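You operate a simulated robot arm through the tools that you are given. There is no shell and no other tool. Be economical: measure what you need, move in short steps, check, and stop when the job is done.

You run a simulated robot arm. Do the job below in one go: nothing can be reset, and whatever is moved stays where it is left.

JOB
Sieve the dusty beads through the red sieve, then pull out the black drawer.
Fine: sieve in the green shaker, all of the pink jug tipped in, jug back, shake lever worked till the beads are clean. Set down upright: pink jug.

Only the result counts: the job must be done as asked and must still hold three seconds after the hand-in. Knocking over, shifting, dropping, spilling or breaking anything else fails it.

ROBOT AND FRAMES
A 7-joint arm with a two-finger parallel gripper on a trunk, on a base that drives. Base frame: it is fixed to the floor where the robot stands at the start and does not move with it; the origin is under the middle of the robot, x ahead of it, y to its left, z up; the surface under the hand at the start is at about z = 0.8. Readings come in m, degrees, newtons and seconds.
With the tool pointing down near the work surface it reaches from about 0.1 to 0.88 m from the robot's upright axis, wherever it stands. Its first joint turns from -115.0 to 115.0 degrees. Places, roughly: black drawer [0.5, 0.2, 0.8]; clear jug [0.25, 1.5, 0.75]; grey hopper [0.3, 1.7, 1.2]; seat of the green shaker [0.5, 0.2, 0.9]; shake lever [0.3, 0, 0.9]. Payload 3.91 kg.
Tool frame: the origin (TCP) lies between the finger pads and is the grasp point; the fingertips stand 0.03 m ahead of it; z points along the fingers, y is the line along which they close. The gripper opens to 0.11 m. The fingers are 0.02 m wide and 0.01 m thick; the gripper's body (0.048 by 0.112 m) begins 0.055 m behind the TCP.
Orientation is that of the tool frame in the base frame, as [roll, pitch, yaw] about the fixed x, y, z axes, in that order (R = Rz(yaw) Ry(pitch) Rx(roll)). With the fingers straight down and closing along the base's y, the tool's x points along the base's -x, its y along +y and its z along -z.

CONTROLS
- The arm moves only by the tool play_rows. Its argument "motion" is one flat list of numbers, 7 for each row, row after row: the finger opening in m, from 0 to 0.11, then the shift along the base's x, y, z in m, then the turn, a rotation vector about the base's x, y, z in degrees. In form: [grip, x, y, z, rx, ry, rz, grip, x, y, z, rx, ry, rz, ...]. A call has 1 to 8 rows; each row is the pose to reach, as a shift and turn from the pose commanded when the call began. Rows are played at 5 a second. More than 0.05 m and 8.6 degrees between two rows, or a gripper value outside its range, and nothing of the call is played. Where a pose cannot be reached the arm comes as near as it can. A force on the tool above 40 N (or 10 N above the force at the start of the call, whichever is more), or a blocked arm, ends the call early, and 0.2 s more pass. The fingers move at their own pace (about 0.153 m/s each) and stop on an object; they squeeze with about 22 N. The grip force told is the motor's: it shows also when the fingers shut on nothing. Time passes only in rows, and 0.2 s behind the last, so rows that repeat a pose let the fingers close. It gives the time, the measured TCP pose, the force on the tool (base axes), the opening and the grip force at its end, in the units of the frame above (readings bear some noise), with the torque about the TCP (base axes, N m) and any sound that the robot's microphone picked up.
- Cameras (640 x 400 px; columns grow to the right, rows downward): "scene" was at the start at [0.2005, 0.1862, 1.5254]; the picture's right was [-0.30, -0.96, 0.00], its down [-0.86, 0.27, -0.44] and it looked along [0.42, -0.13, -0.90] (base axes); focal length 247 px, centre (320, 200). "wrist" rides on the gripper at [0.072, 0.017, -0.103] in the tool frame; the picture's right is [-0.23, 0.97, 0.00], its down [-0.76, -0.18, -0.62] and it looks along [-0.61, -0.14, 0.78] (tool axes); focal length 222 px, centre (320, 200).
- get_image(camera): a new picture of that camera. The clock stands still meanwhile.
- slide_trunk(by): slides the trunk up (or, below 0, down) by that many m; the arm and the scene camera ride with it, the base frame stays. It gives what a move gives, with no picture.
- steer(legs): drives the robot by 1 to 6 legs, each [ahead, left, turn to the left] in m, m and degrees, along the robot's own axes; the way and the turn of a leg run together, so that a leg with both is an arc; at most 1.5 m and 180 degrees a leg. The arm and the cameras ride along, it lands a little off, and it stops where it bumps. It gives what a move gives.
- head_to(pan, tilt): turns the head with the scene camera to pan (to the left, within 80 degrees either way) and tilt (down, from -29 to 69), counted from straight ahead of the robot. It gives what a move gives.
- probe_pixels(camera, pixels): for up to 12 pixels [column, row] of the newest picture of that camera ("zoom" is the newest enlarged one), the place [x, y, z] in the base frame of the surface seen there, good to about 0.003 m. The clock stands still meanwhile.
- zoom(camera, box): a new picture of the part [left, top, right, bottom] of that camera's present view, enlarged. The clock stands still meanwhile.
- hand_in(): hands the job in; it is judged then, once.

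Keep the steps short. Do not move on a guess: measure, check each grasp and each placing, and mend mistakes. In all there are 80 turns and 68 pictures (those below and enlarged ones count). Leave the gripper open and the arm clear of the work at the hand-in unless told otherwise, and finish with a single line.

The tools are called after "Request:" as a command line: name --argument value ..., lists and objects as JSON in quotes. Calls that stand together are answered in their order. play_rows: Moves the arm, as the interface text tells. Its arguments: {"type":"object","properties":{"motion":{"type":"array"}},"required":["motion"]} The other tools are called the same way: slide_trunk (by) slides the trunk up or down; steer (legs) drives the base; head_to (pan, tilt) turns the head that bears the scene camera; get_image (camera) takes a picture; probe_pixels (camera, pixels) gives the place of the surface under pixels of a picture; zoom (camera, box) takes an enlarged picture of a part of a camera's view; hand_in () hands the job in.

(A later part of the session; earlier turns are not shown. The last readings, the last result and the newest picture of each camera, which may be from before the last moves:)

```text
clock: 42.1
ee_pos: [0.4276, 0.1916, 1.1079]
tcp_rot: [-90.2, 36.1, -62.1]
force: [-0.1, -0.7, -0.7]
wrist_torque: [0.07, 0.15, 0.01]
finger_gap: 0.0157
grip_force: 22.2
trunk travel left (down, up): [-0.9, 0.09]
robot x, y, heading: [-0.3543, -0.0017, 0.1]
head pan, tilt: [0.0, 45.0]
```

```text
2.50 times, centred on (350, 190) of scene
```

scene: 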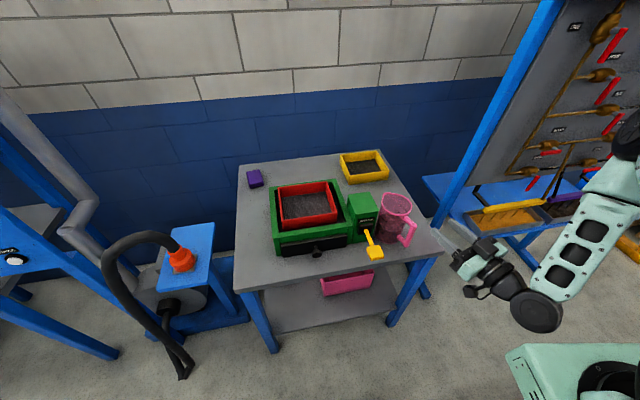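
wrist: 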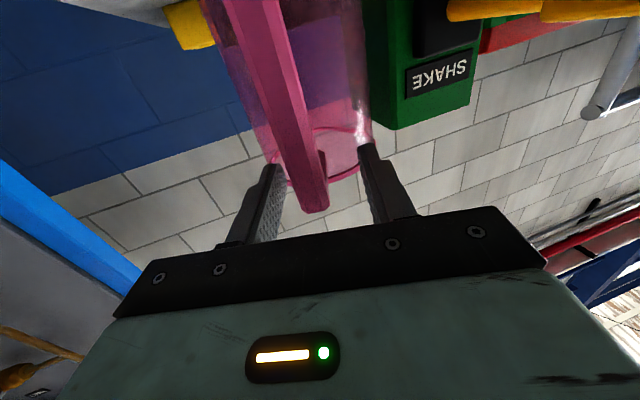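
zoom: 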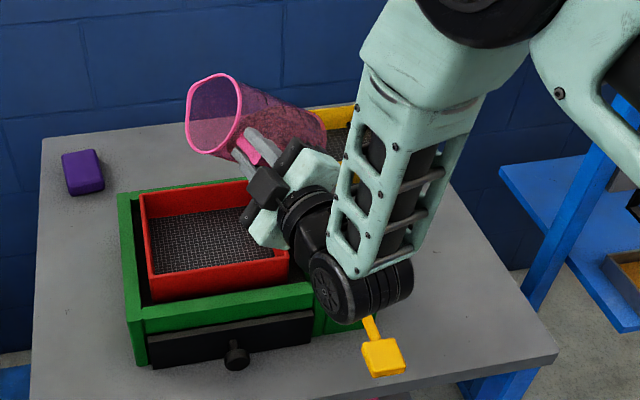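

No beads have left yet. The lip lies over the sieve at about (0.48, 0.265). I'll continue the roll while lowering a bit more.

Request:
play_rows --motion '[0, 0, 0, -0.01, -5.3, -2.8, 0, 0, 0, 0, -0.02, -10.6, -5.6, 0, 0, 0, 0, -0.03, -15.9, -8.4, 0, 0, 0, 0, -0.038, -21.2, -11.3, 0, 0, 0, 0, -0.045, -26.5, -14.1, 0, 0, 0, 0, -0.05, -31.8, -16.9, 0, 0, 0, 0, -0.05, -37.1, -19.7, 0, 0, 0, 0, -0.05, -37.1, -19.7, 0]'

Request:
zoom --camera "scene" --box '[240, 110, 460, 270]'

```text
clock: 43.9
ee_pos: [0.4255, 0.1927, 1.0581]
tcp_rot: [-90.0, -6.0, -62.2]
force: [0.8, -0.3, -0.5]
wrist_torque: [0.06, 0.07, -0.02]
finger_gap: 0.0159
grip_force: 21.8
trunk travel left (down, up): [-0.9, 0.09]
robot x, y, heading: [-0.3535, 0.0048, 0.1]
head pan, tilt: [0.0, 45.0]
```

```text
2.50 times, centred on (350, 190) of scene
```

zoom: 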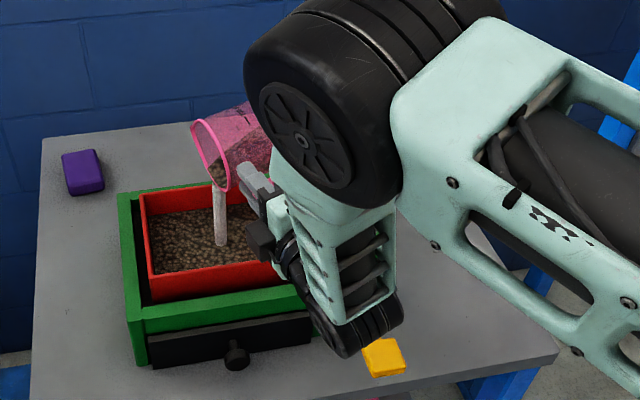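

The beads are pouring into the sieve. I'll roll further, rising 2 cm to keep the wrist clear of the lever, and wait there.

Request:
play_rows --motion '[0, 0, 0, 0.0, -5.3, -2.8, 0, 0, 0, 0, 0.005, -10.6, -5.6, 0, 0, 0, 0, 0.01, -15.9, -8.4, 0, 0, 0, 0, 0.015, -21.2, -11.3, 0, 0, 0, 0, 0.02, -26.5, -14.1, 0, 0, 0, 0, 0.02, -31.8, -16.9, 0, 0, 0, 0, 0.02, -31.8, -16.9, 0, 0, 0, 0, 0.02, -31.8, -16.9, 0]'

Request:
zoom --camera "scene" --box '[240, 110, 460, 270]'

```text
clock: 45.7
ee_pos: [0.4255, 0.1907, 1.0784]
tcp_rot: [-90.0, -42.0, -62.2]
force: [-0.4, -0.2, -1.2]
wrist_torque: [-0.03, 0.1, -0.02]
finger_gap: 0.0158
grip_force: 21.9
trunk travel left (down, up): [-0.9, 0.09]
robot x, y, heading: [-0.3512, 0.0007, -0.1]
head pan, tilt: [0.0, 45.0]
```

```text
2.50 times, centred on (350, 190) of scene
```

zoom: 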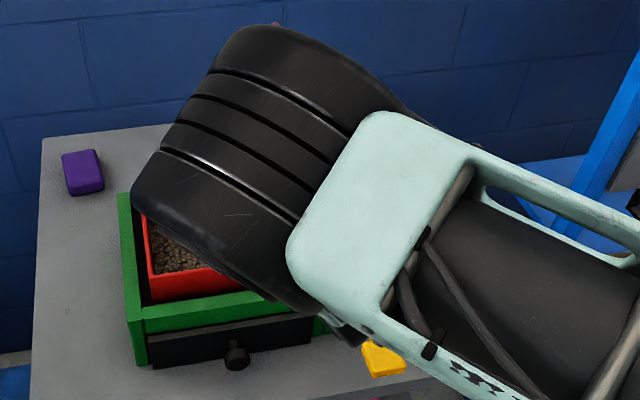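

The arm hides the jug from the head camera, so I'll wait a second and look with the wrist camera.

Request:
play_rows --motion '[0, 0, 0, 0, -3.5, -1.9, 0, 0, 0, 0, 0, -7, -3.7, 0, 0, 0, 0, 0, -7, -3.7, 0, 0, 0, 0, 0, -7, -3.7, 0, 0, 0, 0, 0, -7, -3.7, 0]'

Request:
get_image --camera "wrist"

```text
clock: 46.9
ee_pos: [0.4251, 0.1914, 1.0783]
tcp_rot: [-89.9, -49.8, -62.2]
force: [-0.5, -0.7, -1.8]
wrist_torque: [0.0, 0.06, -0.02]
finger_gap: 0.0157
grip_force: 21.8
trunk travel left (down, up): [-0.9, 0.09]
robot x, y, heading: [-0.3497, -0.0034, -0.2]
head pan, tilt: [0.0, 45.0]
```

```text
38 pictures are left
```

wrist: 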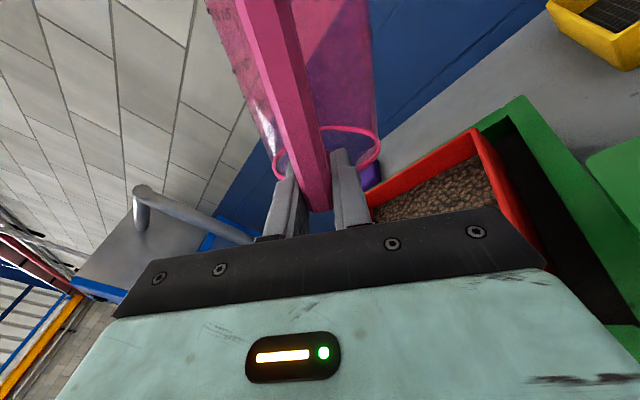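

The jug looks empty. I'll check it enlarged.

Request:
zoom --camera "wrist" --box '[200, 0, 400, 200]'

```text
2.00 times, centred on (300, 100) of wrist
```

zoom: 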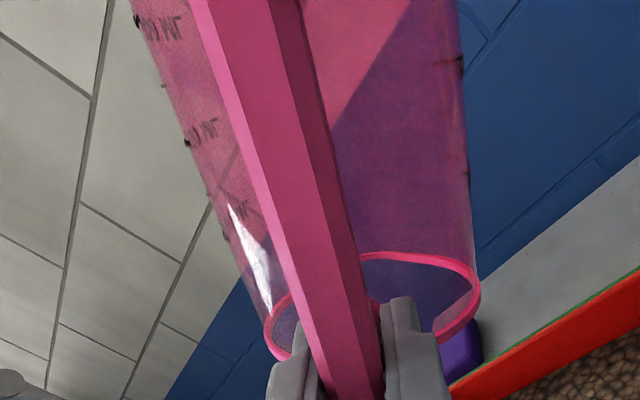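

The jug is empty. I'll roll it back upright while rising.

Request:
play_rows --motion '[0, 0, 0, 0.008, 7.42, 3.94, 0, 0, 0, 0, 0.016, 14.8, 7.9, 0, 0, 0, 0, 0.024, 22.3, 11.8, 0, 0, 0, 0, 0.032, 29.7, 15.8, 0, 0, 0, 0, 0.04, 37.1, 19.7, 0, 0, 0, 0, 0.05, 44.5, 23.6, 0, 0, 0, 0, 0.06, 51.9, 27.6, 0, 0, 0, 0, 0.07, 59.3, 31.5, 0]'

Request:
play_rows --motion '[0, 0, 0, 0.002, 7.42, 3.94, 0, 0, 0, 0, 0.002, 14.8, 7.9, 0, 0, 0, 0, 0.002, 22.3, 11.8, 0, 0, 0, 0, 0.002, 29.7, 15.8, 0, 0, 0, 0, 0.002, 37.1, 19.7, 0, 0, 0, 0, 0.002, 44.5, 23.6, 0, 0, 0, 0, 0.002, 51.9, 27.6, 0, 0, 0, 0, 0.002, 59.3, 31.5, 0]'

Request:
zoom --camera "scene" --box '[240, 110, 460, 270]'

```text
clock: 48.7
ee_pos: [0.4262, 0.1929, 1.1471]
tcp_rot: [-90.1, 17.5, -62.1]
force: [0.6, 0.5, -0.9]
wrist_torque: [0.05, 0.12, 0.02]
finger_gap: 0.0158
grip_force: 22.4
trunk travel left (down, up): [-0.9, 0.09]
robot x, y, heading: [-0.3535, -0.0012, 0.1]
head pan, tilt: [0.0, 45.0]
```

```text
clock: 50.5
ee_pos: [0.4261, 0.1914, 1.151]
tcp_rot: [-91.1, 84.6, -63.1]
force: [-0.8, 0.2, -0.9]
wrist_torque: [-0.03, 0.12, -0.02]
finger_gap: 0.0156
grip_force: 22.1
trunk travel left (down, up): [-0.9, 0.09]
robot x, y, heading: [-0.3518, 0.002, -0.1]
head pan, tilt: [0.0, 45.0]
```

```text
2.50 times, centred on (350, 190) of scene
```

zoom: 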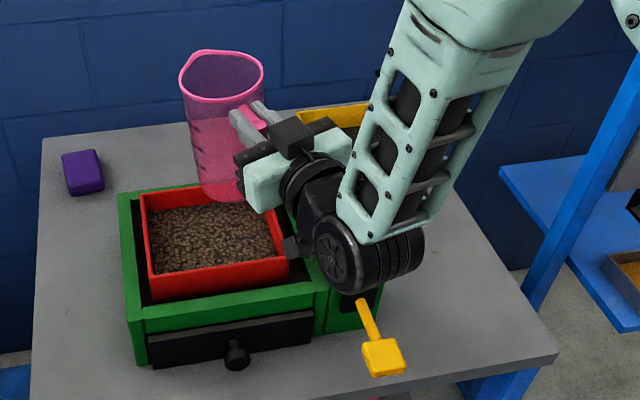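

All the beads lie in the sieve and the jug is empty. I'll turn the last 5°, carry the jug back to where it was and lower it.

Request:
play_rows --motion '[0, -0.002, -0.01, 0, 2.4, 1.3, 0, 0, -0.007, -0.03, 0, 4.8, 2.55, 0, 0, -0.014, -0.06, 0, 4.8, 2.55, 0, 0, -0.021, -0.095, 0, 4.8, 2.55, 0, 0, -0.03, -0.13, 0, 4.8, 2.55, 0, 0, -0.038, -0.165, 0, 4.8, 2.55, 0, 0, -0.046, -0.2, 0, 4.8, 2.55, 0, 0, -0.053, -0.23, 0, 4.8, 2.55, 0]'

Request:
play_rows --motion '[0, -0.006, -0.025, 0, 0, 0, 0, 0, -0.01, -0.046, -0.01, 0, 0, 0, 0, -0.01, -0.046, -0.04, 0, 0, 0, 0, -0.01, -0.046, -0.08, 0, 0, 0, 0, -0.01, -0.046, -0.12, 0, 0, 0, 0, -0.01, -0.046, -0.15, 0, 0, 0, 0, -0.01, -0.046, -0.175, 0, 0, 0, 0, -0.01, -0.046, -0.19, 0, 0, 0]'

Request:
zoom --camera "scene" --box '[340, 150, 480, 260]'

Request:
get_image --camera "wrist"

```text
clock: 52.3
ee_pos: [0.3741, -0.0382, 1.1497]
tcp_rot: [-138.0, 89.9, -110.0]
force: [-0.3, 0.0, -0.9]
wrist_torque: [0.0, 0.06, 0.02]
finger_gap: 0.0162
grip_force: 22.1
trunk travel left (down, up): [-0.9, 0.09]
robot x, y, heading: [-0.3556, -0.0001, -0.0]
head pan, tilt: [0.0, 45.0]
```

```text
clock: 54.1
ee_pos: [0.3628, -0.0838, 0.9583]
tcp_rot: [-121.2, 89.8, -93.2]
force: [-0.9, 0.5, -1.0]
wrist_torque: [-0.02, 0.09, 0.01]
finger_gap: 0.0158
grip_force: 22.0
trunk travel left (down, up): [-0.9, 0.09]
robot x, y, heading: [-0.3517, -0.0023, -0.2]
head pan, tilt: [0.0, 45.0]
```

```text
3.64 times, centred on (410, 205) of scene
```

zoom: 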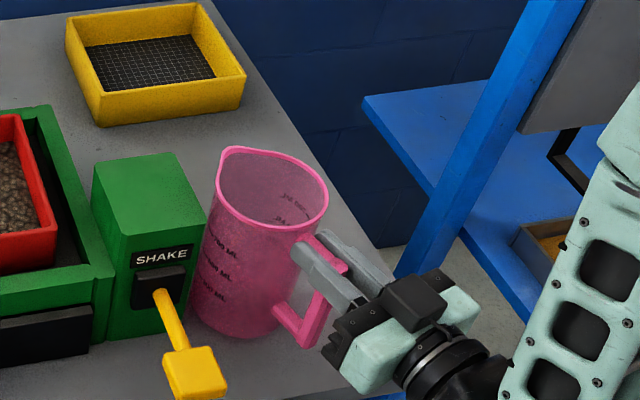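

```text
34 pictures are left
```

wrist: 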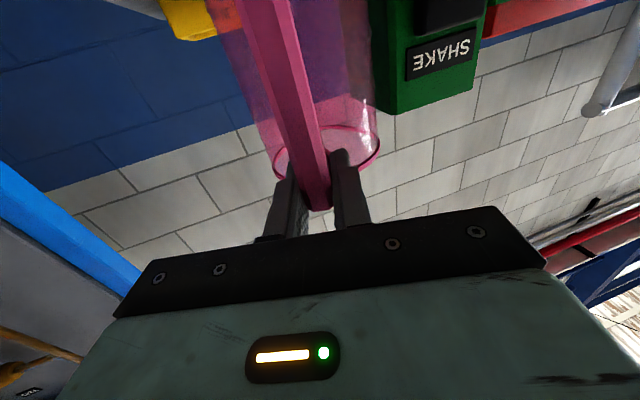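

About 13 mm remain. I'll lower slowly until it touches.

Request:
play_rows --motion '[0, 0, 0, -0.004, 0, 0, 0, 0, 0, 0, -0.007, 0, 0, 0, 0, 0, 0, -0.01, 0, 0, 0, 0, 0, 0, -0.012, 0, 0, 0, 0, 0, 0, -0.013, 0, 0, 0, 0, 0, 0, -0.013, 0, 0, 0]'

```text
clock: 55.5
ee_pos: [0.3634, -0.0839, 0.9466]
tcp_rot: [-133.6, 89.9, -105.6]
force: [0.3, -0.2, -0.7]
wrist_torque: [0.0, 0.02, 0.01]
finger_gap: 0.016
grip_force: 22.5
trunk travel left (down, up): [-0.9, 0.09]
robot x, y, heading: [-0.3537, 0.0024, -0.3]
head pan, tilt: [0.0, 45.0]
```

Request:
play_rows --motion '[0, 0, 0, -0.001, 0, 0, 0, 0, 0, 0, -0.002, 0, 0, 0, 0, 0, 0, -0.003, 0, 0, 0, 0, 0, 0, -0.003, 0, 0, 0]'

Request:
zoom --camera "scene" --box '[340, 150, 480, 260]'

```text
clock: 56.5
ee_pos: [0.3635, -0.085, 0.9464]
tcp_rot: [-62.3, 89.8, -34.3]
force: [-1.3, -2.5, 12.8]
wrist_torque: [0.13, -0.27, -0.02]
finger_gap: 0.0158
grip_force: 22.1
trunk travel left (down, up): [-0.9, 0.09]
robot x, y, heading: [-0.3482, 0.001, -0.1]
head pan, tilt: [0.0, 45.0]
```

```text
3.64 times, centred on (410, 205) of scene
```

zoom: 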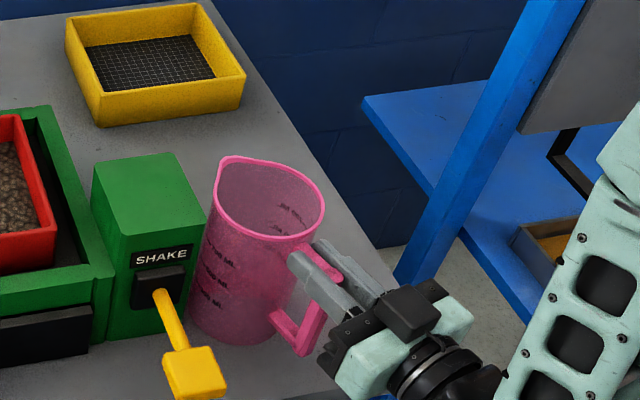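

It's touching now. I'll ease the force, open, and draw straight back along the handle line.

Request:
play_rows --motion '[0, 0, 0, 0.001, 0, 0, 0, 0.02, 0, 0, 0.001, 0, 0, 0, 0.035, 0, 0, 0.001, 0, 0, 0, 0.05, 0, 0, 0.001, 0, 0, 0, 0.05, -0.022, -0.0117, 0.001, 0, 0, 0, 0.05, -0.055, -0.029, 0.001, 0, 0, 0, 0.05, -0.088, -0.047, 0.001, 0, 0, 0, 0.05, -0.1, -0.053, 0.03, 0, 0, 0]'

Request:
zoom --camera "scene" --box '[260, 150, 480, 290]'

```text
clock: 58.3
ee_pos: [0.261, -0.1365, 0.9739]
tcp_rot: [-122.9, 89.8, -95.1]
force: [0.0, 0.1, -0.3]
wrist_torque: [0.02, 0.0, 0.01]
finger_gap: 0.0504
grip_force: 0.1
trunk travel left (down, up): [-0.9, 0.09]
robot x, y, heading: [-0.3531, 0.0001, -0.2]
head pan, tilt: [0.0, 45.0]
```

```text
2.86 times, centred on (370, 220) of scene
```

zoom: 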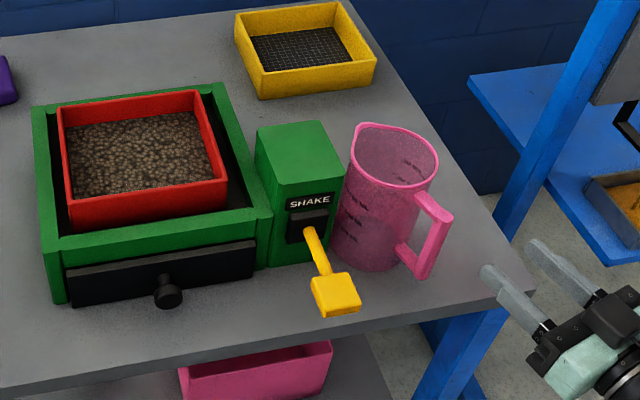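

The jug stands upright in its place. Now a close look at the lever.

Request:
zoom --camera "scene" --box '[340, 205, 410, 265]'

Request:
probe_pixels --camera "zoom" --pixels '[[160, 135], [190, 150], [215, 165], [240, 260], [275, 235], [310, 300], [255, 330], [220, 280], [300, 270], [270, 320], [205, 180], [240, 225]]'

```text
6.67 times, centred on (375, 235) of scene
```

zoom: 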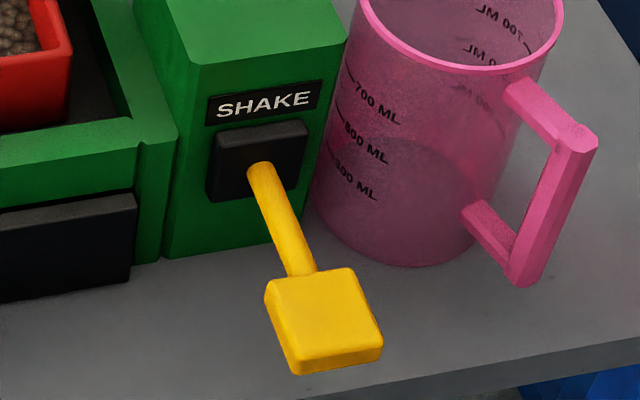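

```text
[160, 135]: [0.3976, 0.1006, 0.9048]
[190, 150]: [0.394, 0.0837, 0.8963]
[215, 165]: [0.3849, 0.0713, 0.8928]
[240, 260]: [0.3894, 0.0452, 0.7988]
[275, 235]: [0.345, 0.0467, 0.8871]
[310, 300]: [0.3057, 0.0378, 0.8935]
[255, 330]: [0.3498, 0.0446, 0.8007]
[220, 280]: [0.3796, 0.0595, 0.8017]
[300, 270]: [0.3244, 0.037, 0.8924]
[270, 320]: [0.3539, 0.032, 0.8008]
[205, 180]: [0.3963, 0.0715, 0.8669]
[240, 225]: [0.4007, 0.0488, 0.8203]
```

The lever is a rod from the black block at (0.375, 0.05, 0.887) ending in a flat paddle near (0.30, 0.035, 0.89). I'll hold the paddle by its sides with the tool pitched about 50° down, along the lever's own line. First I raise and yaw.

Request:
play_rows --motion '[0.08, -0.02, 0.0, 0.04, 0, 0, 0, 0.08, -0.04, 0.03, 0.06, 0, 0, -6, 0.08, -0.055, 0.07, 0.075, 0, 0, -12, 0.08, -0.06, 0.11, 0.075, 0, 0, -17, 0.08, -0.06, 0.15, 0.075, 0, 0, -17]'

Request:
play_rows --motion '[0.08, 0.005, 0, 0, -1.59, 8.18, 0, 0.08, 0.01, 0, 0, -3.18, 16.4, 0, 0.08, 0.015, 0, 0, -4.77, 24.5, 0, 0.08, 0.02, 0.004, 0, -6.36, 32.7, 0, 0.08, 0.025, 0.007, -0.02, -7.95, 40.9, 0, 0.08, 0.03, 0.009, -0.05, -9.54, 49.1, 0, 0.08, 0.036, 0.0095, -0.07, -9.54, 49.1, 0, 0.08, 0.036, 0.0095, -0.084, -9.54, 49.1, 0]'

Request:
get_image --camera "wrist"

Request:
get_image --camera "scene"

```text
clock: 59.5
ee_pos: [0.203, 0.0127, 1.0514]
tcp_rot: [-125.6, 89.9, -114.7]
force: [0.0, 0.5, 0.0]
wrist_torque: [0.02, 0.0, 0.0]
finger_gap: 0.0801
grip_force: 0.0
trunk travel left (down, up): [-0.9, 0.09]
robot x, y, heading: [-0.3504, 0.0003, 0.1]
head pan, tilt: [0.0, 45.0]
```

```text
clock: 61.3
ee_pos: [0.2382, 0.0227, 0.9662]
tcp_rot: [180.0, 39.9, -168.9]
force: [0.3, 0.0, 0.4]
wrist_torque: [0.01, 0.04, 0.0]
finger_gap: 0.0799
grip_force: 0.0
out of reach, approached as far as the arm can: row 3, 4
trunk travel left (down, up): [-0.9, 0.09]
robot x, y, heading: [-0.3509, 0.0027, -0.1]
head pan, tilt: [0.0, 45.0]
```

```text
30 pictures are left
```

wrist: 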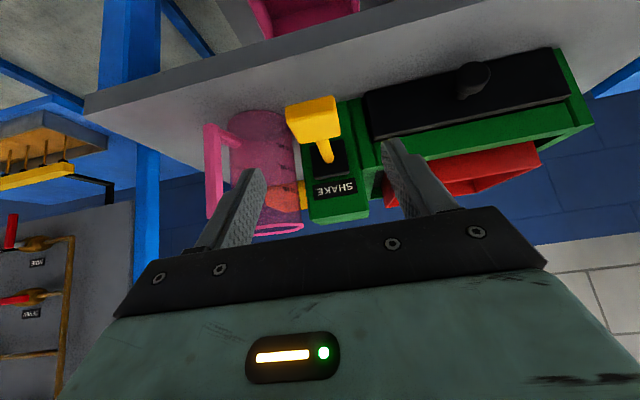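

```text
29 pictures are left
```

scene: 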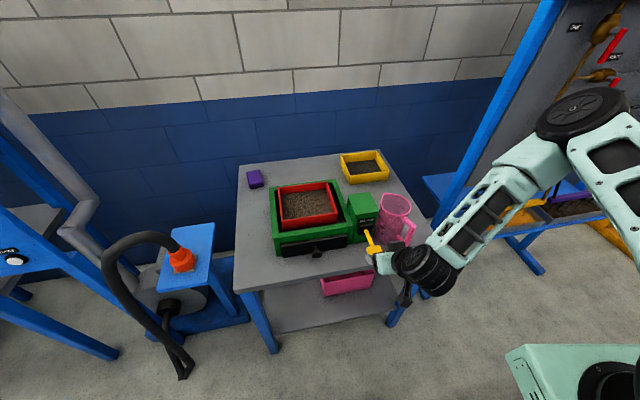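

The paddle shows at wrist pixel (313,120). I'll measure its edges.

Request:
probe_pixels --camera "wrist" --pixels '[[288, 105], [290, 120], [333, 100], [338, 128], [313, 120], [312, 100], [297, 142], [340, 135], [325, 155], [470, 80], [462, 98], [330, 60]]'

Request:
zoom --camera "wrist" --box '[240, 40, 540, 230]'

```text
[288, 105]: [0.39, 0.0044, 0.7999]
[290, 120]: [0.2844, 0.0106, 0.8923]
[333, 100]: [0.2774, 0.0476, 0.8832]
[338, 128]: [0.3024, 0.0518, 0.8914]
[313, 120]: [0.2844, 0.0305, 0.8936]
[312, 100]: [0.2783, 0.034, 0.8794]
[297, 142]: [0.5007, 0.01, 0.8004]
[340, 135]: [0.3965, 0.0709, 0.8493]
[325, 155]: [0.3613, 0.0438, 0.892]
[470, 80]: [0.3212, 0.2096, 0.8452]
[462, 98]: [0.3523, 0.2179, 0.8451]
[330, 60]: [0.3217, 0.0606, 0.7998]
```

```text
2.11 times, centred on (390, 135) of wrist
```

zoom: 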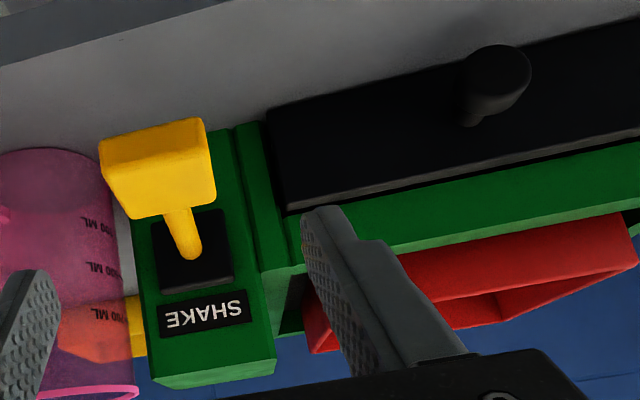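

The paddle's middle is about (0.297, 0.033, 0.884) and it is 4 cm wide. I'll move in along the tool axis and close on it.

Request:
play_rows --motion '[0.08, 0.02, 0.003, -0.028, 0, 0, 0, 0.08, 0.04, 0.007, -0.056, 0, 0, 0, 0.08, 0.06, 0.01, -0.083, 0, 0, 0, 0.08, 0.06, 0.01, -0.083, 0, 0, 0, 0.03, 0.06, 0.01, -0.083, 0, 0, 0, 0.0, 0.06, 0.01, -0.083, 0, 0, 0, 0.0, 0.06, 0.01, -0.083, 0, 0, 0]'

Request:
zoom --camera "scene" --box '[330, 190, 450, 290]'

```text
clock: 62.9
ee_pos: [0.2997, 0.0301, 0.8835]
tcp_rot: [-179.9, 39.9, -168.8]
force: [5.6, -8.2, -2.9]
wrist_torque: [0.44, 0.36, 1.33]
finger_gap: 0.0439
grip_force: 44.9
trunk travel left (down, up): [-0.9, 0.09]
robot x, y, heading: [-0.3517, -0.002, -0.3]
head pan, tilt: [0.0, 45.0]
```

```text
4.00 times, centred on (390, 240) of scene
```

zoom: 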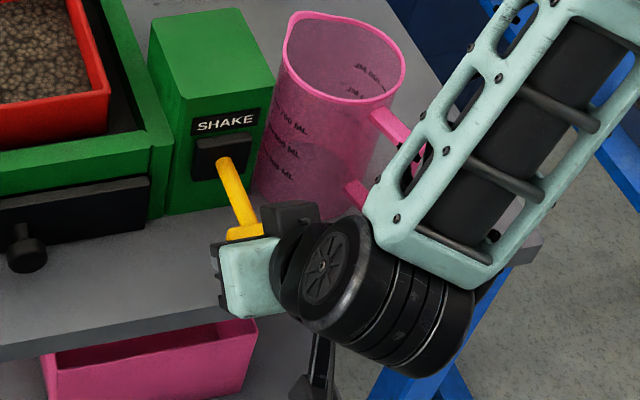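

The paddle is held (gap 0.044). I'll test gently: 6 mm down, then back, and read the force.

Request:
play_rows --motion '[0, 0, 0, -0.003, 0, 0, 0, 0, 0, 0, -0.006, 0, 0, 0, 0, 0, 0, -0.01, 0, 0, 0]'

```text
clock: 63.7
ee_pos: [0.3005, 0.0307, 0.8738]
tcp_rot: [-179.8, 40.1, -168.9]
force: [8.3, -17.2, 15.1]
wrist_torque: [0.85, -0.97, 1.36]
finger_gap: 0.0439
grip_force: 44.3
trunk travel left (down, up): [-0.9, 0.09]
robot x, y, heading: [-0.3521, 0.001, -0.2]
head pan, tilt: [0.0, 45.0]
```

It gave way 10 mm with 15 N. I'll go back up past the start and compare.

Request:
play_rows --motion '[0, 0, 0, 0.005, 0, 0, 0, 0, 0, 0, 0.01, 0, 0, 0, 0, 0, 0, 0.01, 0, 0, 0]'

Request:
zoom --camera "scene" --box '[330, 190, 450, 290]'

```text
clock: 64.5
ee_pos: [0.299, 0.0309, 0.8801]
tcp_rot: [-179.7, 39.7, -169.0]
force: [14.6, -21.9, -9.8]
wrist_torque: [0.26, 1.38, 1.64]
finger_gap: 0.044
grip_force: 45.0
trunk travel left (down, up): [-0.9, 0.09]
robot x, y, heading: [-0.3498, -0.0008, -0.2]
head pan, tilt: [0.0, 45.0]
```

```text
4.00 times, centred on (390, 240) of scene
```

zoom: 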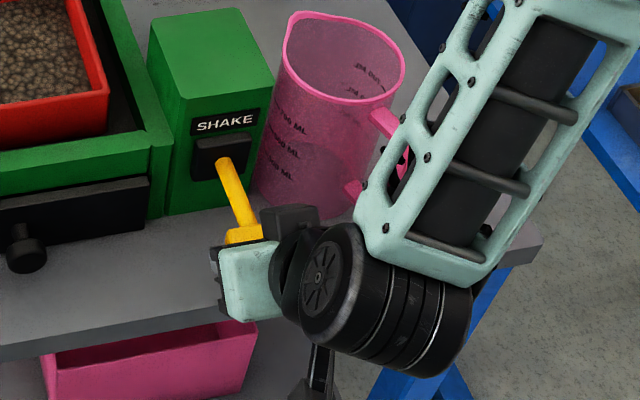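

Up and down seems stiff (it slips at 10–15 N), while there is a side load of −22 N. I'll test sideways, yielding to the right first.

Request:
play_rows --motion '[0, 0, -0.004, 0, 0, 0, 0, 0, 0, -0.008, 0, 0, 0, 0, 0, 0, -0.012, 0, 0, 0, 0, 0, 0, -0.016, 0, 0, 0, 0]'

Request:
zoom --camera "scene" --box '[330, 190, 450, 290]'

```text
clock: 65.4
ee_pos: [0.298, 0.0295, 0.8815]
tcp_rot: [179.1, 40.0, -168.9]
force: [5.6, 7.6, -12.6]
wrist_torque: [-0.5, 0.13, -1.25]
finger_gap: 0.0443
grip_force: 44.8
trunk travel left (down, up): [-0.9, 0.09]
robot x, y, heading: [-0.3512, 0.0034, -0.4]
head pan, tilt: [0.0, 45.0]
stopped in row 4: the force on the tool passed its limit at 44 N (the readings are from after the stop); the commanded pose is now the measured one
```

```text
4.00 times, centred on (390, 240) of scene
```

zoom: 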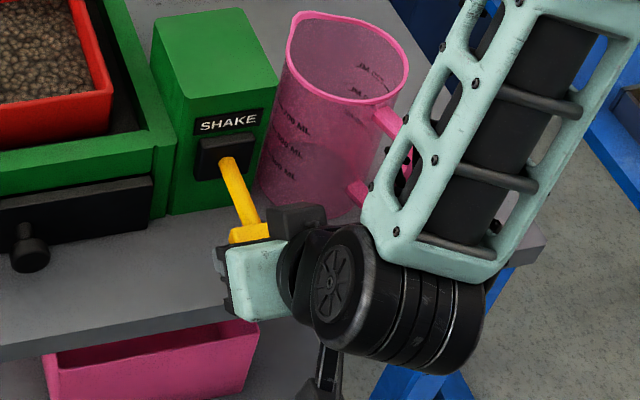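

Sideways is rigid (44 N), so the lever works up and down. I'll open to relax it and check how the lever stands.

Request:
play_rows --motion '[0.08, 0, 0, 0, 0, 0, 0, 0.08, 0, 0, 0, 0, 0, 0, 0.08, -0.02, -0.004, 0.025, 0, 0, 0, 0.08, -0.045, -0.008, 0.06, 0, 0, 0, 0.08, -0.045, -0.008, 0.06, 0, 0, 0]'

Request:
zoom --camera "wrist" --box '[220, 20, 480, 200]'

Request:
probe_pixels --camera "zoom" --pixels '[[200, 200], [250, 200], [170, 230], [220, 240], [250, 290], [230, 170], [200, 160], [265, 240]]'

```text
clock: 66.6
ee_pos: [0.2512, 0.0209, 0.9433]
tcp_rot: [179.2, 40.0, -168.9]
force: [-0.2, 0.4, -0.7]
wrist_torque: [0.0, 0.04, -0.01]
finger_gap: 0.08
grip_force: 0.0
trunk travel left (down, up): [-0.9, 0.09]
robot x, y, heading: [-0.3501, -0.0006, -0.1]
head pan, tilt: [0.0, 45.0]
```

```text
2.22 times, centred on (350, 110) of wrist
```

zoom: 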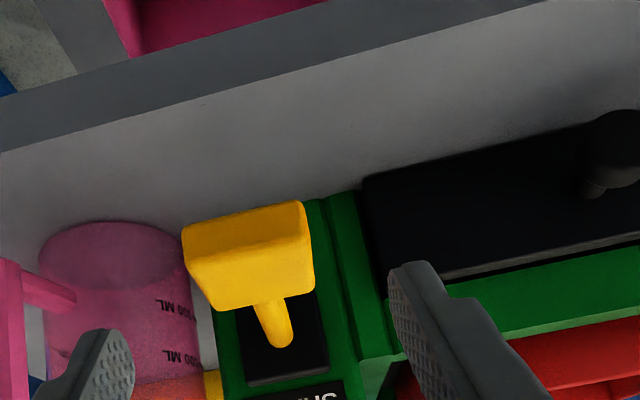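

```text
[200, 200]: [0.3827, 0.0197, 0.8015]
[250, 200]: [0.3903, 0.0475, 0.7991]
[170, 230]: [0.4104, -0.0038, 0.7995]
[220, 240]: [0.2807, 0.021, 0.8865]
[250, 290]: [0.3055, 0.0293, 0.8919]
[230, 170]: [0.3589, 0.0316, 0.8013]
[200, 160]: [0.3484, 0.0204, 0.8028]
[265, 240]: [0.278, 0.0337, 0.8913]
```

The lever hasn't moved (paddle top still at 0.892). I'll close the fingers and press on the paddle from above, with the tip near (0.290, 0.033).

Request:
play_rows --motion '[0, 0, 0, 0.01, 0, 0, 0, 0, 0, 0, 0.01, 0, 0, 0, 0, 0, 0, 0.01, 0, 0, 0, 0, 0.02, 0.008, 0, 0, 0, 0, 0, 0.02, 0.008, -0.02, 0, 0, 0, 0, 0.02, 0.008, -0.028, 0, 0, 0, 0, 0.02, 0.008, -0.033, 0, 0, 0, 0, 0.02, 0.008, -0.038, 0, 0, 0]'

Request:
zoom --camera "scene" --box '[330, 190, 450, 290]'

```text
clock: 68.4
ee_pos: [0.272, 0.0286, 0.905]
tcp_rot: [179.3, 40.1, -168.8]
force: [1.0, -1.1, 4.7]
wrist_torque: [-0.01, -0.06, -0.03]
finger_gap: 0.0
grip_force: 22.3
trunk travel left (down, up): [-0.9, 0.09]
robot x, y, heading: [-0.3485, 0.0018, -0.0]
head pan, tilt: [0.0, 45.0]
```

```text
4.00 times, centred on (390, 240) of scene
```

zoom: 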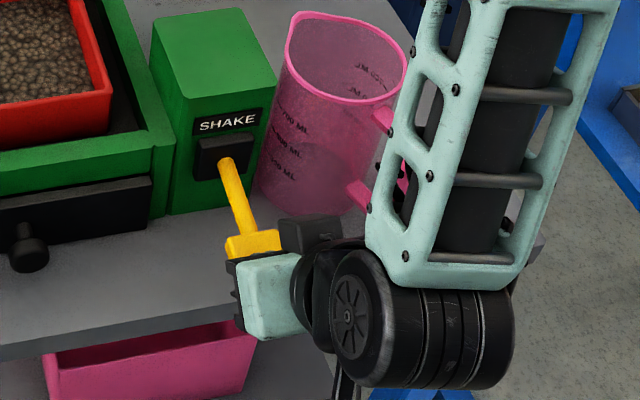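

The paddle gives way downward with only 5 N, so it's a down-press lever. I'll press further step by step.

Request:
play_rows --motion '[0, 0, 0, -0.005, 0, 0, 0, 0, 0, 0, -0.01, 0, 0, 0, 0, 0, 0, -0.015, 0, 0, 0, 0, 0.002, 0, -0.02, 0, 0, 0]'

Request:
zoom --camera "scene" --box '[330, 190, 450, 290]'

```text
clock: 69.4
ee_pos: [0.2721, 0.0278, 0.8908]
tcp_rot: [179.2, 40.3, -168.9]
force: [-14.4, -4.9, 32.3]
wrist_torque: [-0.09, 0.08, 0.0]
finger_gap: 0.0
grip_force: 22.0
trunk travel left (down, up): [-0.9, 0.09]
robot x, y, heading: [-0.3536, 0.0021, -0.1]
head pan, tilt: [0.0, 45.0]
heard: click
stopped in row 4: the force on the tool passed its limit at 53 N (the readings are from after the stop); the commanded pose is now the measured one
```

```text
4.00 times, centred on (390, 240) of scene
```

zoom: 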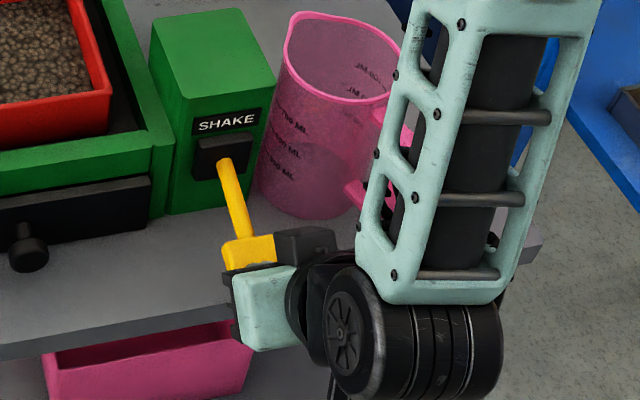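

I heard a click at the end of the stroke. I'll release it and see whether the lever comes back up.

Request:
play_rows --motion '[0, 0, 0, 0.012, 0, 0, 0, 0, 0, 0, 0.025, 0, 0, 0, 0, 0, 0, 0.04, 0, 0, 0, 0, 0, 0, 0.04, 0, 0, 0]'

Request:
get_image --camera "scene"

Request:
zoom --camera "scene" --box '[260, 170, 420, 290]'

```text
clock: 70.4
ee_pos: [0.2731, 0.0292, 0.9275]
tcp_rot: [179.2, 40.2, -168.8]
force: [0.5, -0.3, -0.1]
wrist_torque: [0.01, 0.03, 0.03]
finger_gap: 0.0001
grip_force: 21.9
trunk travel left (down, up): [-0.9, 0.09]
robot x, y, heading: [-0.353, 0.0053, 0.1]
head pan, tilt: [0.0, 45.0]
```

```text
21 pictures are left
```

scene: 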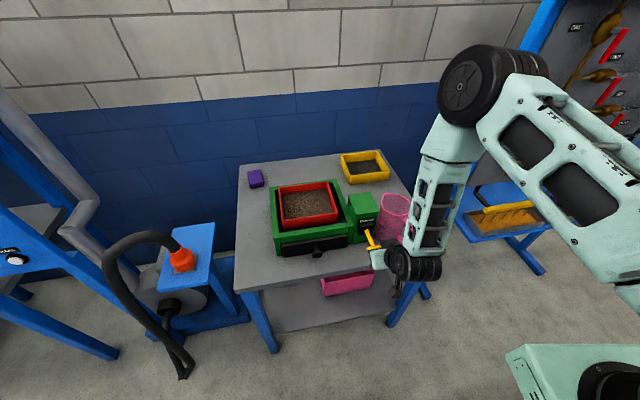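

```text
3.33 times, centred on (340, 230) of scene
```

zoom: 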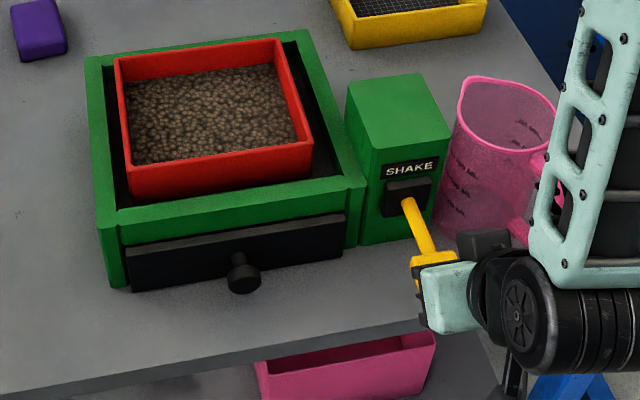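

The lever sprang back. Each full press clicks, so I'll work it twice per call with an aim just at the end stop.

Request:
play_rows --motion '[0, 0, 0, -0.02, 0, 0, 0, 0, 0, 0, -0.036, 0, 0, 0, 0, 0, 0, -0.02, 0, 0, 0, 0, 0, 0, 0, 0, 0, 0, 0, 0, 0, -0.02, 0, 0, 0, 0, 0, 0, -0.036, 0, 0, 0, 0, 0, 0, -0.02, 0, 0, 0, 0, 0, 0, 0, 0, 0, 0]'

Request:
play_rows --motion '[0, 0, 0, -0.02, 0, 0, 0, 0, 0, 0, -0.036, 0, 0, 0, 0, 0, 0, -0.02, 0, 0, 0, 0, 0, 0, 0, 0, 0, 0, 0, 0, 0, -0.02, 0, 0, 0, 0, 0, 0, -0.036, 0, 0, 0, 0, 0, 0, -0.02, 0, 0, 0, 0, 0, 0, 0, 0, 0, 0]'

Request:
zoom --camera "scene" --box '[260, 170, 420, 290]'

```text
clock: 72.2
ee_pos: [0.2736, 0.0286, 0.9297]
tcp_rot: [179.2, 40.2, -168.8]
force: [0.1, -0.2, -0.8]
wrist_torque: [0.02, -0.01, 0.04]
finger_gap: 0.0001
grip_force: 21.7
trunk travel left (down, up): [-0.9, 0.09]
robot x, y, heading: [-0.3515, -0.0008, -0.1]
head pan, tilt: [0.0, 45.0]
heard: click, click
```

```text
clock: 74.0
ee_pos: [0.2737, 0.0293, 0.9288]
tcp_rot: [179.2, 40.3, -168.8]
force: [-0.1, -0.5, 0.1]
wrist_torque: [0.0, -0.01, -0.02]
finger_gap: 0.0
grip_force: 22.1
trunk travel left (down, up): [-0.9, 0.09]
robot x, y, heading: [-0.352, 0.0011, -0.2]
head pan, tilt: [0.0, 45.0]
heard: click, click
```

```text
3.33 times, centred on (340, 230) of scene
```

zoom: 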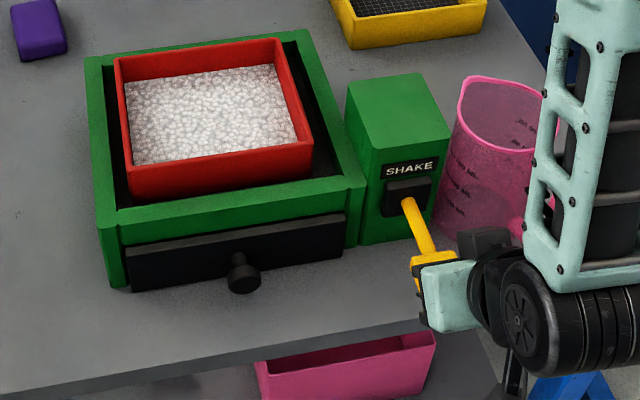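

The beads look white now. I'll look closer for leftover dust.

Request:
zoom --camera "scene" --box '[280, 180, 350, 235]'

```text
7.27 times, centred on (315, 208) of scene
```

zoom: 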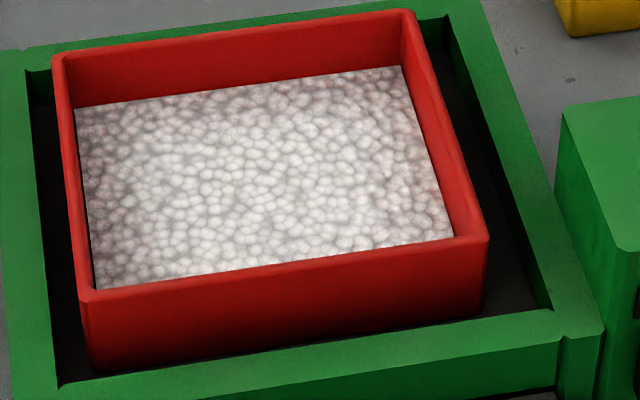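

They look clean, with only slight shading at the walls. One more stroke will show whether anything still changes.

Request:
play_rows --motion '[0, 0, 0, -0.02, 0, 0, 0, 0, 0, 0, -0.036, 0, 0, 0, 0, 0, 0, -0.02, 0, 0, 0, 0, 0, 0, 0, 0, 0, 0, 0, 0, 0, 0.03, 0, 0, 0]'

Request:
zoom --camera "scene" --box '[280, 180, 350, 235]'

```text
clock: 75.2
ee_pos: [0.2749, 0.0306, 0.9586]
tcp_rot: [179.2, 40.3, -168.8]
force: [-0.7, 0.6, -0.6]
wrist_torque: [0.01, 0.0, 0.0]
finger_gap: 0.0
grip_force: 21.5
trunk travel left (down, up): [-0.9, 0.09]
robot x, y, heading: [-0.354, -0.001, 0.1]
head pan, tilt: [0.0, 45.0]
heard: click
```

```text
7.27 times, centred on (315, 208) of scene
```

zoom: 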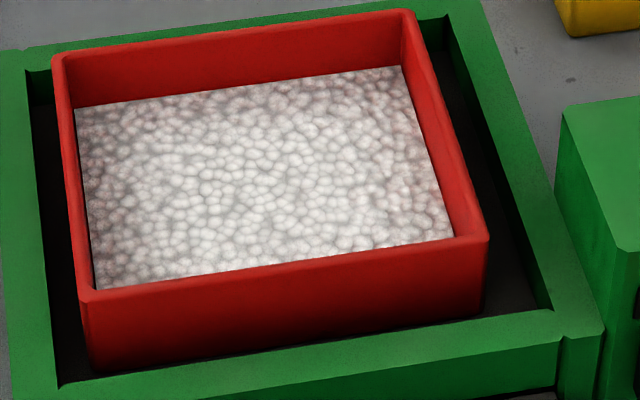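

Nothing more changes, so the beads are clean. Now I'll move to a point in front of the drawer knob.

Request:
play_rows --motion '[0.03, -0.003, 0.045, 0, 0, 0, 0, 0.06, -0.006, 0.09, 0, 0, 0, 0, 0.06, -0.008, 0.135, -0.005, 0, 0, 0, 0.06, -0.01, 0.168, -0.02, 0, 0, 0, 0.06, -0.01, 0.168, -0.035, 0, 0, 0, 0.06, -0.01, 0.168, -0.035, 0, 0, 0]'

Request:
get_image --camera "wrist"

```text
clock: 76.6
ee_pos: [0.2635, 0.1961, 0.9241]
tcp_rot: [179.2, 40.2, -168.9]
force: [0.6, 0.0, 0.0]
wrist_torque: [-0.01, -0.02, 0.02]
finger_gap: 0.06
grip_force: 0.0
trunk travel left (down, up): [-0.9, 0.09]
robot x, y, heading: [-0.352, 0.0039, 0.1]
head pan, tilt: [0.0, 45.0]
```

```text
16 pictures are left
```

wrist: 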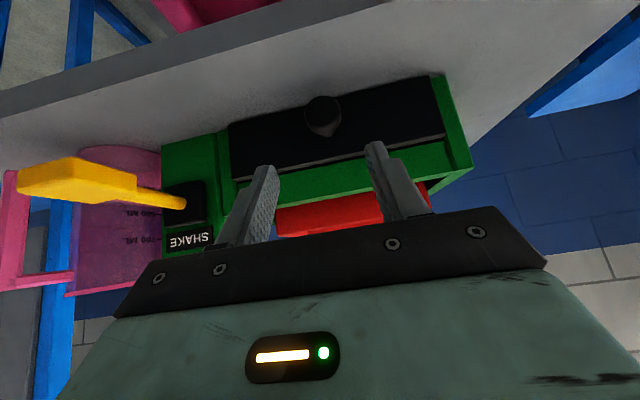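

The knob shows at wrist pixel (322,115). I'll measure it and the drawer face.

Request:
probe_pixels --camera "wrist" --pixels '[[322, 115], [306, 112], [339, 112], [322, 99], [322, 130], [322, 140], [290, 130], [360, 125], [270, 150], [400, 130], [325, 80]]'

Request:
zoom --camera "wrist" --box '[220, 60, 440, 200]'

```text
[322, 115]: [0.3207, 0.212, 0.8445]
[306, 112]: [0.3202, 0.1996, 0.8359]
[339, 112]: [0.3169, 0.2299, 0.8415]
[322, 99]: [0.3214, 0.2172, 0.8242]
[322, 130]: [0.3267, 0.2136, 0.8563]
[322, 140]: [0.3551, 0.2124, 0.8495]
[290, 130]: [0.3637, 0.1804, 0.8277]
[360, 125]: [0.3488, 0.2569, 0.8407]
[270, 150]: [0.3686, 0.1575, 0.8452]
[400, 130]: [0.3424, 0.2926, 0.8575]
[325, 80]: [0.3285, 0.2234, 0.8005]
```

```text
2.86 times, centred on (330, 130) of wrist
```

zoom: 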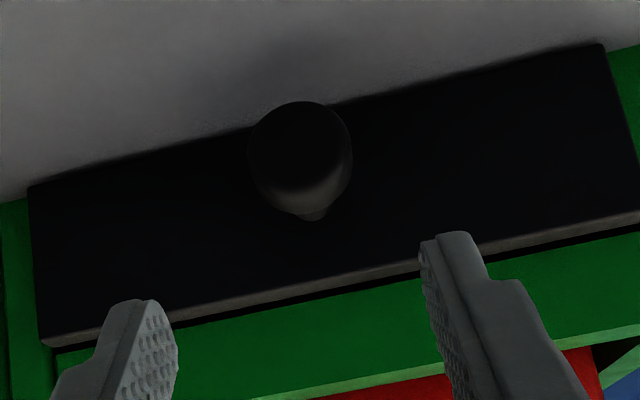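

The knob head is 32 mm across with its middle at (0.328, 0.2145, 0.841), and the drawer face is at x ≈ 0.357. I'll move in and grip the head.

Request:
play_rows --motion '[0.06, 0.02, 0.006, -0.025, 0, 0, 0, 0.06, 0.04, 0.011, -0.05, 0, 0, 0, 0.06, 0.052, 0.015, -0.066, 0, 0, 0, 0.06, 0.0605, 0.0175, -0.077, 0, 0, 0, 0.06, 0.0605, 0.0175, -0.077, 0, 0, 0, 0.0, 0.0605, 0.0175, -0.077, 0, 0, 0, 0.0, 0.0605, 0.0175, -0.077, 0, 0, 0, 0.0, 0.0605, 0.0175, -0.077, 0, 0, 0]'

```text
clock: 78.4
ee_pos: [0.3253, 0.2149, 0.846]
tcp_rot: [179.2, 40.2, -168.8]
force: [0.8, 3.0, -4.5]
wrist_torque: [0.11, -0.21, 0.06]
finger_gap: 0.0332
grip_force: 44.6
trunk travel left (down, up): [-0.9, 0.09]
robot x, y, heading: [-0.3547, -0.0004, 0.1]
head pan, tilt: [0.0, 45.0]
```

The knob is held (gap 0.033). I'll pull along the drawer's line, 5 cm first.

Request:
play_rows --motion '[0, -0.0098, -0.0019, 0, 0, 0, 0, 0, -0.0196, -0.0039, 0, 0, 0, 0, 0, -0.0294, -0.0058, 0, 0, 0, 0, 0, -0.0392, -0.0078, 0, 0, 0, 0, 0, -0.049, -0.0097, 0, 0, 0, 0]'

Request:
zoom --camera "scene" --box '[240, 160, 440, 300]'

```text
clock: 79.6
ee_pos: [0.2776, 0.2053, 0.8458]
tcp_rot: [179.2, 40.3, -168.9]
force: [2.1, -1.8, 3.1]
wrist_torque: [-0.18, 0.21, -0.01]
finger_gap: 0.0332
grip_force: 45.2
trunk travel left (down, up): [-0.9, 0.09]
robot x, y, heading: [-0.354, 0.002, -0.4]
head pan, tilt: [0.0, 45.0]
```

```text
2.86 times, centred on (340, 230) of scene
```

zoom: 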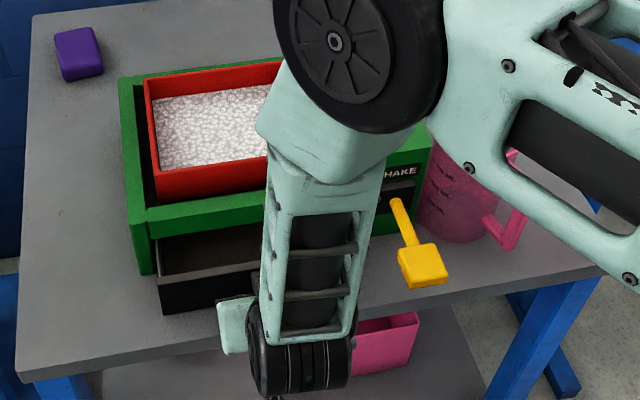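

The drawer is opening freely. I'll pull on in small steps up to another 6 cm and watch the force.

Request:
play_rows --motion '[0, -0.0098, -0.0019, 0, 0, 0, 0, 0, -0.0196, -0.0039, 0, 0, 0, 0, 0, -0.0294, -0.0058, 0, 0, 0, 0, 0, -0.0392, -0.0078, 0, 0, 0, 0, 0, -0.049, -0.0097, 0, 0, 0, 0, 0, -0.0588, -0.0117, 0, 0, 0, 0]'

Request:
zoom --camera "scene" --box '[240, 160, 440, 300]'

```text
clock: 81.0
ee_pos: [0.217, 0.1931, 0.846]
tcp_rot: [179.2, 40.2, -168.7]
force: [4.3, -13.4, 11.2]
wrist_torque: [-0.02, -1.06, -0.1]
finger_gap: 0.0335
grip_force: 44.9
trunk travel left (down, up): [-0.9, 0.09]
robot x, y, heading: [-0.3512, -0.0002, -0.1]
head pan, tilt: [0.0, 45.0]
```

```text
2.86 times, centred on (340, 230) of scene
```

zoom: 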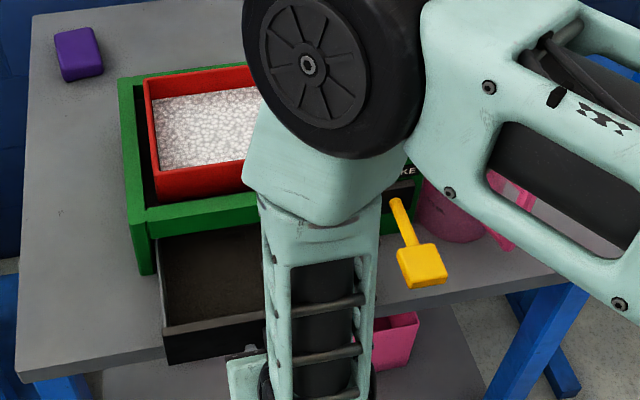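

It's out 11 cm with some side load (−13 N in y). I'll pull a little more, yielding slightly to −y, to find the end stop.

Request:
play_rows --motion '[0, 0, -0.001, 0.001, 0, 0, 0, 0, -0.008, -0.003, 0.001, 0, 0, 0, 0, -0.016, -0.005, 0.001, 0, 0, 0, 0, -0.024, -0.0065, 0.001, 0, 0, 0]'

```text
clock: 82.0
ee_pos: [0.1932, 0.1865, 0.8475]
tcp_rot: [179.3, 40.1, -168.7]
force: [3.0, -4.4, -4.8]
wrist_torque: [0.04, -0.26, 0.04]
finger_gap: 0.0334
grip_force: 45.4
trunk travel left (down, up): [-0.9, 0.09]
robot x, y, heading: [-0.3515, -0.0005, -0.0]
head pan, tilt: [0.0, 45.0]
```

It still slides freely at about 13.5 cm. Another 2 cm, carefully.

Request:
play_rows --motion '[0, -0.005, -0.0012, 0, 0, 0, 0, 0, -0.01, -0.0024, 0, 0, 0, 0, 0, -0.015, -0.0035, 0, 0, 0, 0, 0, -0.02, -0.0045, 0, 0, 0, 0]'

Request:
get_image --camera "wrist"

Request:
zoom --camera "scene" --box '[240, 160, 440, 300]'

```text
clock: 83.0
ee_pos: [0.1717, 0.1831, 0.8452]
tcp_rot: [179.2, 40.1, -168.8]
force: [0.0, 3.1, -11.6]
wrist_torque: [-0.03, 0.56, 0.07]
finger_gap: 0.0333
grip_force: 44.4
trunk travel left (down, up): [-0.9, 0.09]
robot x, y, heading: [-0.3514, 0.0013, -0.1]
head pan, tilt: [0.0, 45.0]
```

```text
12 pictures are left
```

wrist: 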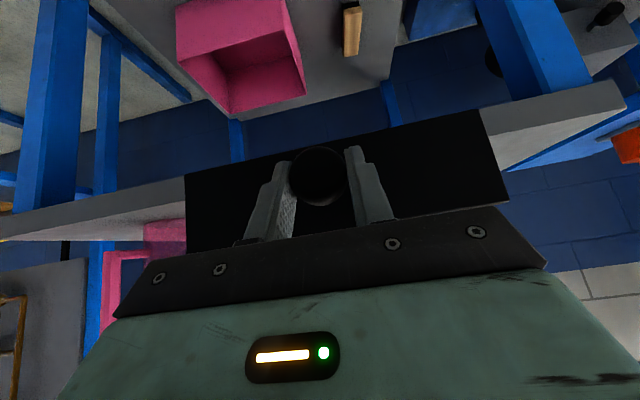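

```text
2.86 times, centred on (340, 230) of scene
```

zoom: 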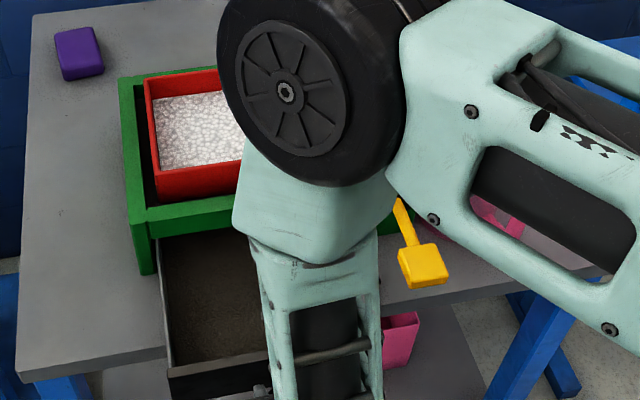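

The drawer is out about 16 cm. The tool reads −11.6 N in z, so before letting go I'll check whether the rails carry the drawer by easing down 1.5 mm.

Request:
play_rows --motion '[0, 0, 0, -0.0007, 0, 0, 0, 0, 0, 0, -0.0015, 0, 0, 0, 0, 0, 0, -0.0015, 0, 0, 0]'

```text
clock: 83.8
ee_pos: [0.1726, 0.1835, 0.8459]
tcp_rot: [179.1, 40.4, -168.8]
force: [-2.5, 8.9, 9.6]
wrist_torque: [-0.1, 1.19, 0.16]
finger_gap: 0.0333
grip_force: 44.8
trunk travel left (down, up): [-0.9, 0.09]
robot x, y, heading: [-0.3505, 0.0003, -0.1]
head pan, tilt: [0.0, 45.0]
```

A 1.5 mm change flips the force, so the drawer is carried stiffly by its rails. I'll pull on gently to look for the end stop.

Request:
play_rows --motion '[0, -0.004, 0.0005, 0.0007, 0, 0, 0, 0, -0.01, -0.001, 0.0007, 0, 0, 0, 0, -0.016, -0.0022, 0.0007, 0, 0, 0, 0, -0.022, -0.0034, 0.0007, 0, 0, 0, 0, -0.028, -0.0045, 0.0007, 0, 0, 0]'

```text
clock: 85.0
ee_pos: [0.1477, 0.1777, 0.8472]
tcp_rot: [179.0, 40.6, -169.0]
force: [25.5, 16.1, 5.2]
wrist_torque: [0.23, -0.41, 0.17]
finger_gap: 0.0334
grip_force: 45.2
trunk travel left (down, up): [-0.9, 0.09]
robot x, y, heading: [-0.3506, 0.0049, -0.0]
head pan, tilt: [0.0, 45.0]
```

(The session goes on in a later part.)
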